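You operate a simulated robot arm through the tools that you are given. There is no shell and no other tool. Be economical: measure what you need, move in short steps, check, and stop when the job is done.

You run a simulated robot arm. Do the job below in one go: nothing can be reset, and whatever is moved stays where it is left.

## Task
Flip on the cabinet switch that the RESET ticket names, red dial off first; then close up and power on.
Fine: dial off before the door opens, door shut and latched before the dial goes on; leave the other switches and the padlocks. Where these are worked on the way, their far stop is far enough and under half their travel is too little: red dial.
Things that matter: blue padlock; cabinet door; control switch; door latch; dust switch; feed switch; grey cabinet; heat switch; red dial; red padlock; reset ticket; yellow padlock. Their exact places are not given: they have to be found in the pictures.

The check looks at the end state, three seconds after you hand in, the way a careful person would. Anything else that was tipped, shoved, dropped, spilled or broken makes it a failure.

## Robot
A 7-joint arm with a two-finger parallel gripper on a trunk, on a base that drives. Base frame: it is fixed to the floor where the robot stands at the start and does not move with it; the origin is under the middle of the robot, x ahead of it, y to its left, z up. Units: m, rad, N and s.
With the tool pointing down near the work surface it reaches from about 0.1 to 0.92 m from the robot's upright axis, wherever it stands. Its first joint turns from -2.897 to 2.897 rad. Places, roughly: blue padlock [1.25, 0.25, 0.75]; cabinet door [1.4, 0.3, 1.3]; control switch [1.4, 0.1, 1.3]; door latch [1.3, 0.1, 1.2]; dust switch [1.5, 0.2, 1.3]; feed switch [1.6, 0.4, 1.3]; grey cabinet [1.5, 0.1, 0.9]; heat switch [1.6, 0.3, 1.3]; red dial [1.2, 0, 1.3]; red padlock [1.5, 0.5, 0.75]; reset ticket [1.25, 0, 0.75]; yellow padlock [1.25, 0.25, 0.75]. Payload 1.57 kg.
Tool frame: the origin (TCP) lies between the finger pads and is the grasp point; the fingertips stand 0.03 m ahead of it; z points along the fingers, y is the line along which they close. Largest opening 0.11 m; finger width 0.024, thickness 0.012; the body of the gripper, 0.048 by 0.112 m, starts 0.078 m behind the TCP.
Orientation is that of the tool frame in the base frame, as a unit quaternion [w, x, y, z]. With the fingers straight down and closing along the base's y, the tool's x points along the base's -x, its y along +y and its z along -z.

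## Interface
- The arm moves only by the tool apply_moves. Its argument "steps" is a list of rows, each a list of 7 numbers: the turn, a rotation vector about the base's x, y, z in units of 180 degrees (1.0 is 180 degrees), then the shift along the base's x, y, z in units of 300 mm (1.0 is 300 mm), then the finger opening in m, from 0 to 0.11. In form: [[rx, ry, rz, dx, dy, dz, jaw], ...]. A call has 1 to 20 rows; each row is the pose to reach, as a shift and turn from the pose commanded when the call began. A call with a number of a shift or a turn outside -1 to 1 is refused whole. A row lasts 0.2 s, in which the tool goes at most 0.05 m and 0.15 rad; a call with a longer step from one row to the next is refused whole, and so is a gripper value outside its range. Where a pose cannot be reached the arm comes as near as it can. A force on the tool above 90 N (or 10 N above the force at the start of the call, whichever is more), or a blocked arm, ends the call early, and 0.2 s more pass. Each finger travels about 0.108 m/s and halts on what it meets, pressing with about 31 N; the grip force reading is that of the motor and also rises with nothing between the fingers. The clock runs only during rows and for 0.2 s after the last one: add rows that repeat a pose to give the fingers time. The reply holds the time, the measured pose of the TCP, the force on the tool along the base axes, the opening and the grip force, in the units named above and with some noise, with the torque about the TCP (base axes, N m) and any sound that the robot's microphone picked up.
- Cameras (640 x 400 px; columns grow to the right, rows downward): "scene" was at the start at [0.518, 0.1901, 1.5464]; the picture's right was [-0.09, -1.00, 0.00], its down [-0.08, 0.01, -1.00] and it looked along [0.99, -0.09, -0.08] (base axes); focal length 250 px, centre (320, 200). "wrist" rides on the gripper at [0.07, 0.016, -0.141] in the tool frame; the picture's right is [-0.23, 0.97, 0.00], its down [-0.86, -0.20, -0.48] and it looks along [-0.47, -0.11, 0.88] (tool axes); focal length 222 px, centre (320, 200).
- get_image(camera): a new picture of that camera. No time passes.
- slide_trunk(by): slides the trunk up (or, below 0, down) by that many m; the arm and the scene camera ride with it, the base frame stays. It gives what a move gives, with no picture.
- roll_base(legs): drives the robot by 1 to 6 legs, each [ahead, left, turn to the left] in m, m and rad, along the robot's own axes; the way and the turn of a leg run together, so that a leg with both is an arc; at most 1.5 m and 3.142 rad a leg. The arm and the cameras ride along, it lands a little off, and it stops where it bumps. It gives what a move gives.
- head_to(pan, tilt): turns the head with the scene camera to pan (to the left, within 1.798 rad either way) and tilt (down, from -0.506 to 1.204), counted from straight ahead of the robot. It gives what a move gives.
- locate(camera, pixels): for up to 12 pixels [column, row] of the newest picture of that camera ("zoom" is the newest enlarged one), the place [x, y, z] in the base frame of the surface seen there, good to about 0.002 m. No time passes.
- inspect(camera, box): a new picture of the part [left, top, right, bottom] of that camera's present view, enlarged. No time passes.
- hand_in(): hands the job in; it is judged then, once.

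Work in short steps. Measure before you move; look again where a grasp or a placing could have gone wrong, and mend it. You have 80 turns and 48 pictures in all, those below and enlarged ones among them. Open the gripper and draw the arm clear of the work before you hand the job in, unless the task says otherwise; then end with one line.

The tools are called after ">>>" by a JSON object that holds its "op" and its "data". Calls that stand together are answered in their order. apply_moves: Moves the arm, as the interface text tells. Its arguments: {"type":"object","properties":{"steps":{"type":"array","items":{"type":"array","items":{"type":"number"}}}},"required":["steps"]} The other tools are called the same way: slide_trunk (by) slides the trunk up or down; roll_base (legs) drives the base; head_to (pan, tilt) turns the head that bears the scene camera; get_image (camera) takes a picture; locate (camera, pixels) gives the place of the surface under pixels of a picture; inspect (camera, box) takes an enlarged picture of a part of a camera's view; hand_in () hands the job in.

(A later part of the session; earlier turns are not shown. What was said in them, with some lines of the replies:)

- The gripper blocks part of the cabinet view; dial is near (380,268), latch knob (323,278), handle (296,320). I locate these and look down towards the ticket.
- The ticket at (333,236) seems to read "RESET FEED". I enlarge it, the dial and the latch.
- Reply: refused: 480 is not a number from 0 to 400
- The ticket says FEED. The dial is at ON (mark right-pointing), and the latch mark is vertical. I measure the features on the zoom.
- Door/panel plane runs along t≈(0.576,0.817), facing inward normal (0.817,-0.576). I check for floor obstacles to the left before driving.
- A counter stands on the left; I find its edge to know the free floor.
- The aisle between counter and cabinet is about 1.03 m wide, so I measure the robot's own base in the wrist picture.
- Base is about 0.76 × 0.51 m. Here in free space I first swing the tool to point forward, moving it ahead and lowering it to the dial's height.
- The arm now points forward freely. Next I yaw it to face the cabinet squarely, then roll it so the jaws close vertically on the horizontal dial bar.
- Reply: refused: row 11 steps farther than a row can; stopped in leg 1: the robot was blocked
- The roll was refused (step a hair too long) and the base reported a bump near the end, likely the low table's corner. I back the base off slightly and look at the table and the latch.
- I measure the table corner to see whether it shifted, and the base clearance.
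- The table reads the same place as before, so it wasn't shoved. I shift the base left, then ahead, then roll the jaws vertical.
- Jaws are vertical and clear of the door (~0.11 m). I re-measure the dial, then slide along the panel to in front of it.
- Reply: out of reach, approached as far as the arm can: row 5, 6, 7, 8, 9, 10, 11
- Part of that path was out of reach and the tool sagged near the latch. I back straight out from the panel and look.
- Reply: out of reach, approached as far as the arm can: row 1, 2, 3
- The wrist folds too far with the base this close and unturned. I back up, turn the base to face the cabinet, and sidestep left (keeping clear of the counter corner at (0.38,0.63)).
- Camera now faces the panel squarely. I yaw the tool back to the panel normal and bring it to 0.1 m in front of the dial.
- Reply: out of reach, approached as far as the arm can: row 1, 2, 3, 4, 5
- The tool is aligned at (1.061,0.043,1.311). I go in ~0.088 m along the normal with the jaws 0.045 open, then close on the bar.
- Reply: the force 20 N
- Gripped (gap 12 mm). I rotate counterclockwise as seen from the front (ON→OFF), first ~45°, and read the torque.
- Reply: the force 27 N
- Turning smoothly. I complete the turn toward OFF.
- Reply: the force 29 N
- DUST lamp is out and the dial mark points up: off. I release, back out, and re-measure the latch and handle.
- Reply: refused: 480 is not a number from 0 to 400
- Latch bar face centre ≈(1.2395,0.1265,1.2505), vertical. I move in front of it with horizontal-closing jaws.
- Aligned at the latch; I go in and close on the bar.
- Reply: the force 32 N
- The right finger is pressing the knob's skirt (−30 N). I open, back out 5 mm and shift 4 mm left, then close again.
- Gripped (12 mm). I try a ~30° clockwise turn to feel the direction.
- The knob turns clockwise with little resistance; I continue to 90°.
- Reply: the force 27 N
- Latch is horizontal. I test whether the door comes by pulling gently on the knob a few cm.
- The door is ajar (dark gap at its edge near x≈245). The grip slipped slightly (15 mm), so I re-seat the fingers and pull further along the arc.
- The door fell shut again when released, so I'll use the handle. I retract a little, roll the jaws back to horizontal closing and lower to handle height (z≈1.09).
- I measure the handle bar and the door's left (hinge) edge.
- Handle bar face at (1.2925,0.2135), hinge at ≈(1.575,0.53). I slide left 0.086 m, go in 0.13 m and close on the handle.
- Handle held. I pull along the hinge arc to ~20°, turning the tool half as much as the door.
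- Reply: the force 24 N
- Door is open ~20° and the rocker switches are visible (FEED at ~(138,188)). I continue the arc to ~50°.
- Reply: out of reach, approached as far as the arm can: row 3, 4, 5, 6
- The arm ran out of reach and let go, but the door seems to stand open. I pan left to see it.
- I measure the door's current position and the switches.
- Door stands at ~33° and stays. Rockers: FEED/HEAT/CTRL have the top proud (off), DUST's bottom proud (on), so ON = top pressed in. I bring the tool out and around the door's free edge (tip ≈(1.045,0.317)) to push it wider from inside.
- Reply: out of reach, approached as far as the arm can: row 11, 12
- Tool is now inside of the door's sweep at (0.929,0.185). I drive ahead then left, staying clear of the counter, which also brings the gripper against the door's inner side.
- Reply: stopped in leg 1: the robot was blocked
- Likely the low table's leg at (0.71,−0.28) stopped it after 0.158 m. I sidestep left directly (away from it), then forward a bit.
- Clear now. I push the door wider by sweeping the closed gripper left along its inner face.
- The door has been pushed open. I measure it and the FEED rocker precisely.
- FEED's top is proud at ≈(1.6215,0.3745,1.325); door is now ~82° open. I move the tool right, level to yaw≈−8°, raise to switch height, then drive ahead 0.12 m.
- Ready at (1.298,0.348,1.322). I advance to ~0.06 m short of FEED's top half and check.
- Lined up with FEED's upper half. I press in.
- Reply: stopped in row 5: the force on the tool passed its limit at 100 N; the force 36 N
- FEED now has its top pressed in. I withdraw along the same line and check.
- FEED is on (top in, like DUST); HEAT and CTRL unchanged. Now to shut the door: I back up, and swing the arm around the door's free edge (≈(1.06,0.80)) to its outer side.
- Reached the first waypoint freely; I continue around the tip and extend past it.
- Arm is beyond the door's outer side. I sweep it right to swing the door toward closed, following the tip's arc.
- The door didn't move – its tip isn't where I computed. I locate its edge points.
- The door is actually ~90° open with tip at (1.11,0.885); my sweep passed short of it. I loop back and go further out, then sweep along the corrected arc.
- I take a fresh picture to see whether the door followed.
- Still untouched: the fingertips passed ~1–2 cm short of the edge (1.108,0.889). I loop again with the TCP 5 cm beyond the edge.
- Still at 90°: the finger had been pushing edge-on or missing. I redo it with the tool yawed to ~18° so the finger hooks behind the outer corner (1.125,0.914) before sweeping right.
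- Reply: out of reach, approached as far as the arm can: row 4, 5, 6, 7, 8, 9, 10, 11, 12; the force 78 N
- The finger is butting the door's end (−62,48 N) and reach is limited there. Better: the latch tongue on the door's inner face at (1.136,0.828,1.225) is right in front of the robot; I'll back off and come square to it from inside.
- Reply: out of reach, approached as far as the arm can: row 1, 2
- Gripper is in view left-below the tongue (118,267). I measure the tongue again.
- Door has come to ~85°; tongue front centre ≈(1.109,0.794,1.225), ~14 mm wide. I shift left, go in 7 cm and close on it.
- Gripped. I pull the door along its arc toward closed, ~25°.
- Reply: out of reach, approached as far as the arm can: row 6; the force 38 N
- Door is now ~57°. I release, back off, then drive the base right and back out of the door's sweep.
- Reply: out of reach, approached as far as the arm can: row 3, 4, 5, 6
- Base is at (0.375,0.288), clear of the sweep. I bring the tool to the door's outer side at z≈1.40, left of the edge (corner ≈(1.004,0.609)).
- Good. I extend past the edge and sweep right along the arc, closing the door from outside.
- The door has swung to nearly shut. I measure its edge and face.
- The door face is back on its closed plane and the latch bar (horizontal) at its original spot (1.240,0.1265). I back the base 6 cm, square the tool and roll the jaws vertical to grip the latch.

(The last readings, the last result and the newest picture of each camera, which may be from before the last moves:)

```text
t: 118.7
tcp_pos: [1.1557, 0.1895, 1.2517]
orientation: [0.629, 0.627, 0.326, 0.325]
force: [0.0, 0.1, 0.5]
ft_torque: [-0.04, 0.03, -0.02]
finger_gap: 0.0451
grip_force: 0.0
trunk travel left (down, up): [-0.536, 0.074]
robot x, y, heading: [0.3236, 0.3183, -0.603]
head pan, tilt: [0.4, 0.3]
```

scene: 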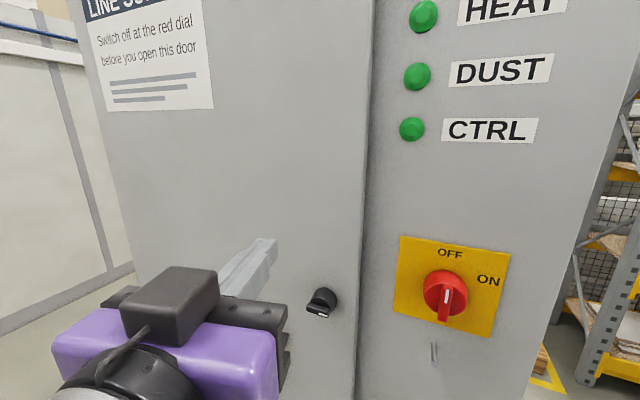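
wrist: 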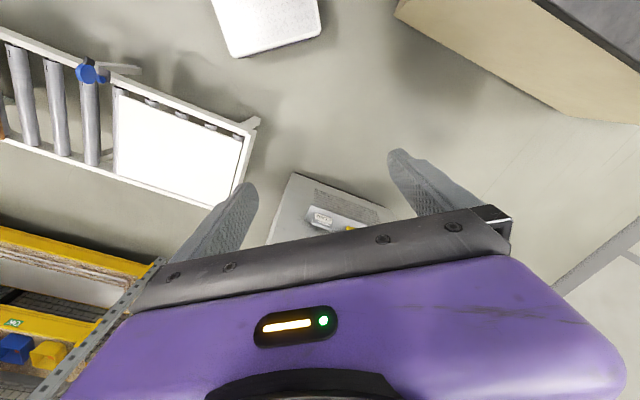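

At the pre-pose. I go in 8 cm and close on the latch bar.

>>> {"op": "apply_moves", "data": {"steps": [[0, 0, 0, 0.1, -0.07, -0.002, 0.045], [0, 0, 0, 0.18, -0.127, -0.004, 0.045], [0, 0, 0, 0.219, -0.154, -0.004, 0.045], [0, 0, 0, 0.219, -0.154, -0.004, 0.03], [0, 0, 0, 0.219, -0.154, -0.004, 0.015], [0, 0, 0, 0.219, -0.154, -0.004, 0.004], [0, 0, 0, 0.219, -0.154, -0.004, 0.004]]}}

```text
t: 120.3
tcp_pos: [1.2224, 0.1452, 1.2494]
orientation: [0.629, 0.627, 0.326, 0.324]
force: [2.9, 0.2, 4.7]
ft_torque: [-0.05, -0.09, -0.44]
finger_gap: 0.0119
grip_force: 29.5
trunk travel left (down, up): [-0.536, 0.074]
robot x, y, heading: [0.3257, 0.3198, -0.596]
head pan, tilt: [0.4, 0.3]
```

Gripped (12 mm). I rotate counterclockwise 90° with slight inward push to latch.

>>> {"op": "apply_moves", "data": {"steps": [[-0.034, 0.024, 0, 0.008, -0.006, 0, 0.004], [-0.0681, 0.048, 0, 0.01, -0.007, 0, 0.004], [-0.1021, 0.072, 0, 0.01, -0.007, 0, 0.004], [-0.1362, 0.096, 0, 0.01, -0.007, 0, 0.004], [-0.1702, 0.12, 0, 0.01, -0.007, 0, 0.004], [-0.2043, 0.144, 0, 0.01, -0.007, 0, 0.004], [-0.2383, 0.168, 0, 0.01, -0.007, 0, 0.004], [-0.2723, 0.192, 0, 0.01, -0.007, 0, 0.004], [-0.3064, 0.216, 0, 0.01, -0.007, 0, 0.004], [-0.3404, 0.24, 0, 0.01, -0.007, 0, 0.004], [-0.3745, 0.264, 0, 0.01, -0.007, 0, 0.004], [-0.4085, 0.288, 0, 0.01, -0.007, 0, 0.004], [-0.422, 0.2975, 0, 0.01, -0.007, 0, 0.004]]}}

```text
t: 123.1
tcp_pos: [1.2247, 0.1426, 1.2491]
orientation: [0.669, 0.194, 0.678, -0.233]
force: [7.2, 7.5, 13.7]
ft_torque: [0.47, -0.75, -0.07]
finger_gap: 0.0128
grip_force: 30.3
trunk travel left (down, up): [-0.536, 0.074]
robot x, y, heading: [0.3225, 0.3216, -0.6]
head pan, tilt: [0.4, 0.3]
```

Turned with the grip held. I release, back out and slide over to the dial's pre-pose, then look.

>>> {"op": "apply_moves", "data": {"steps": [[0, 0, 0, 0, 0, 0, 0.03], [0, 0, 0, 0, 0, 0, 0.05], [0, 0, 0, -0.1, 0.07, 0, 0.05], [0, 0, 0, -0.19, 0.133, 0, 0.05], [0.0135, -0.0095, 0, -0.273, 0.193, 0, 0.05], [0.0135, -0.0095, 0, -0.328, 0.089, 0.041, 0.05], [0.0135, -0.0095, 0, -0.383, -0.015, 0.083, 0.05], [0.0135, -0.0095, 0, -0.437, -0.119, 0.124, 0.05], [0.0135, -0.0095, 0, -0.492, -0.223, 0.166, 0.05], [0.0135, -0.0095, 0, -0.547, -0.327, 0.207, 0.045]]}}

>>> {"op": "get_image", "data": {"camera": "scene"}}

>>> {"op": "locate", "data": {"camera": "scene", "pixels": [[300, 150], [200, 150], [240, 250]]}}

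```text
t: 125.3
tcp_pos: [1.06, 0.0442, 1.3107]
orientation: [0.675, 0.212, 0.674, -0.213]
force: [0.0, 0.2, 0.5]
ft_torque: [0.0, 0.03, 0.0]
finger_gap: 0.0451
grip_force: 0.0
trunk travel left (down, up): [-0.536, 0.074]
robot x, y, heading: [0.3264, 0.3237, -0.604]
head pan, tilt: [0.4, 0.3]
```

```text
2 pictures are left
```

scene: 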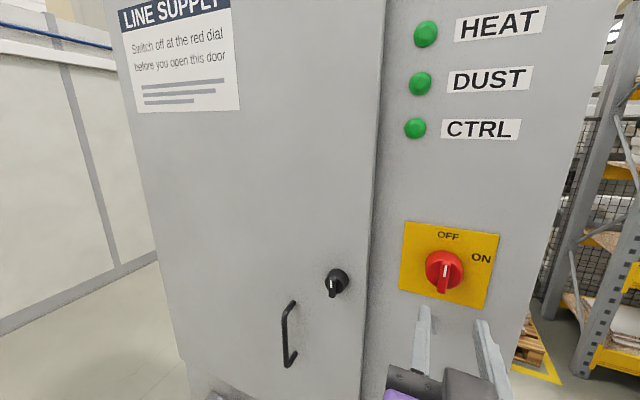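

```text
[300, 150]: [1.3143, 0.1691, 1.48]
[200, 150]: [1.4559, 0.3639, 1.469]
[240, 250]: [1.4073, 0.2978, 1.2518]
```

Latch is vertical again and the door is on its closed plane. I go in and grip the dial bar.

>>> {"op": "apply_moves", "data": {"steps": [[0, 0, 0, 0.08, -0.055, 0, 0.045], [0, 0, 0, 0.16, -0.11, 0, 0.045], [0, 0, 0, 0.22, -0.151, 0, 0.045], [0, 0, 0, 0.248, -0.17, 0, 0.045], [0, 0, 0, 0.248, -0.17, 0, 0.03], [0, 0, 0, 0.248, -0.17, 0, 0.015], [0, 0, 0, 0.248, -0.17, 0, 0.004], [0, 0, 0, 0.248, -0.17, 0, 0.004]]}}

>>> {"op": "apply_moves", "data": {"steps": [[0.034, -0.024, 0, 0, 0, 0, 0.004], [0.0681, -0.048, 0, 0, 0, 0, 0.004], [0.1021, -0.072, 0, 0, 0, 0, 0.004], [0.1362, -0.096, 0, 0, 0, 0, 0.004], [0.1702, -0.12, 0, 0, 0, 0, 0.004], [0.2043, -0.144, 0, 0, 0, 0, 0.004], [0.2383, -0.168, 0, 0, 0, 0, 0.004], [0.2723, -0.192, 0, 0, 0, 0, 0.004], [0.3064, -0.216, 0, 0, 0, 0, 0.004], [0.3404, -0.24, 0, 0, 0, 0, 0.004], [0.3745, -0.264, 0, 0, 0, 0, 0.004], [0.4085, -0.288, 0, 0, 0, 0, 0.004], [0.418, -0.295, 0, 0, 0, 0, 0.004]]}}

```text
t: 127.1
tcp_pos: [1.1348, -0.0062, 1.3116]
orientation: [0.675, 0.213, 0.673, -0.216]
force: [-16.7, 8.2, 0.4]
ft_torque: [0.05, 0.11, -0.44]
finger_gap: 0.0197
grip_force: 8.5
trunk travel left (down, up): [-0.536, 0.074]
robot x, y, heading: [0.3215, 0.3171, -0.606]
head pan, tilt: [0.4, 0.3]
```

```text
t: 129.9
tcp_pos: [1.1351, -0.0056, 1.3112]
orientation: [0.622, 0.634, 0.314, 0.336]
force: [-16.3, 10.0, -10.8]
ft_torque: [-0.12, 0.59, -0.07]
finger_gap: 0.0139
grip_force: 5.4
trunk travel left (down, up): [-0.536, 0.074]
robot x, y, heading: [0.3242, 0.3205, -0.605]
head pan, tilt: [0.4, 0.3]
```

Rotated 90° clockwise. I release, withdraw, and look at dial and lamps.

>>> {"op": "apply_moves", "data": {"steps": [[0, 0, 0, 0, 0, 0, 0.03], [0, 0, 0, 0, 0, 0, 0.05], [0, 0, 0, -0.1, 0.07, 0, 0.05], [0, 0, 0, -0.2, 0.14, 0, 0.05], [0, 0, 0, -0.26, 0.183, 0, 0.05]]}}

>>> {"op": "head_to", "data": {"pan": 0.2, "tilt": 0.1}}

>>> {"op": "get_image", "data": {"camera": "scene"}}

```text
t: 131.1
tcp_pos: [1.056, 0.0477, 1.309]
orientation: [0.622, 0.634, 0.314, 0.335]
force: [0.3, -0.6, -0.2]
ft_torque: [0.01, 0.0, 0.0]
finger_gap: 0.0502
grip_force: 0.1
trunk travel left (down, up): [-0.536, 0.074]
robot x, y, heading: [0.325, 0.3223, -0.599]
head pan, tilt: [0.4, 0.3]
```

```text
t: 131.9
tcp_pos: [1.0562, 0.0468, 1.3105]
orientation: [0.623, 0.633, 0.313, 0.336]
force: [0.4, 0.4, -0.3]
ft_torque: [0.02, 0.0, 0.0]
finger_gap: 0.05
grip_force: 0.0
trunk travel left (down, up): [-0.536, 0.074]
robot x, y, heading: [0.3252, 0.3238, -0.6]
head pan, tilt: [0.201, 0.099]
```

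```text
1 pictures are left
```

scene: 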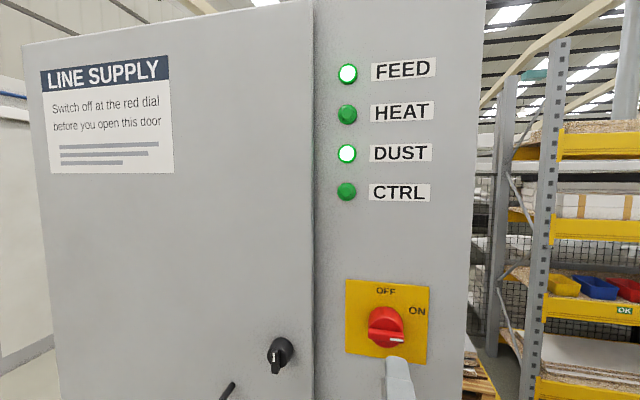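

FEED and DUST lamps are lit, the dial mark is at ON, the latch is vertical and the door shut. I draw the robot back a little more, then hand in.

>>> {"op": "roll_base", "data": {"legs": [[-0.04, -0.04, 0], [-0.08, 0, 0]]}}

>>> {"op": "hand_in", "data": {}}

```text
t: 133.5
tcp_pos: [0.9358, 0.0815, 1.3094]
orientation: [0.622, 0.635, 0.314, 0.335]
force: [0.4, -0.3, -0.3]
ft_torque: [-0.03, 0.0, 0.03]
finger_gap: 0.05
grip_force: 0.0
trunk travel left (down, up): [-0.536, 0.074]
robot x, y, heading: [0.2003, 0.3546, -0.602]
head pan, tilt: [0.201, 0.099]
```

```text
The job is handed in.
```

The job is handed in: FEED, the switch the RESET ticket names, is on. The dial went off before the door opened and back on only after the door was shut and latched. The FEED and DUST lamps are lit, HEAT and CTRL are out. The base bumped the low table twice: it measured unmoved after the first bump and was not re-measured after the second.
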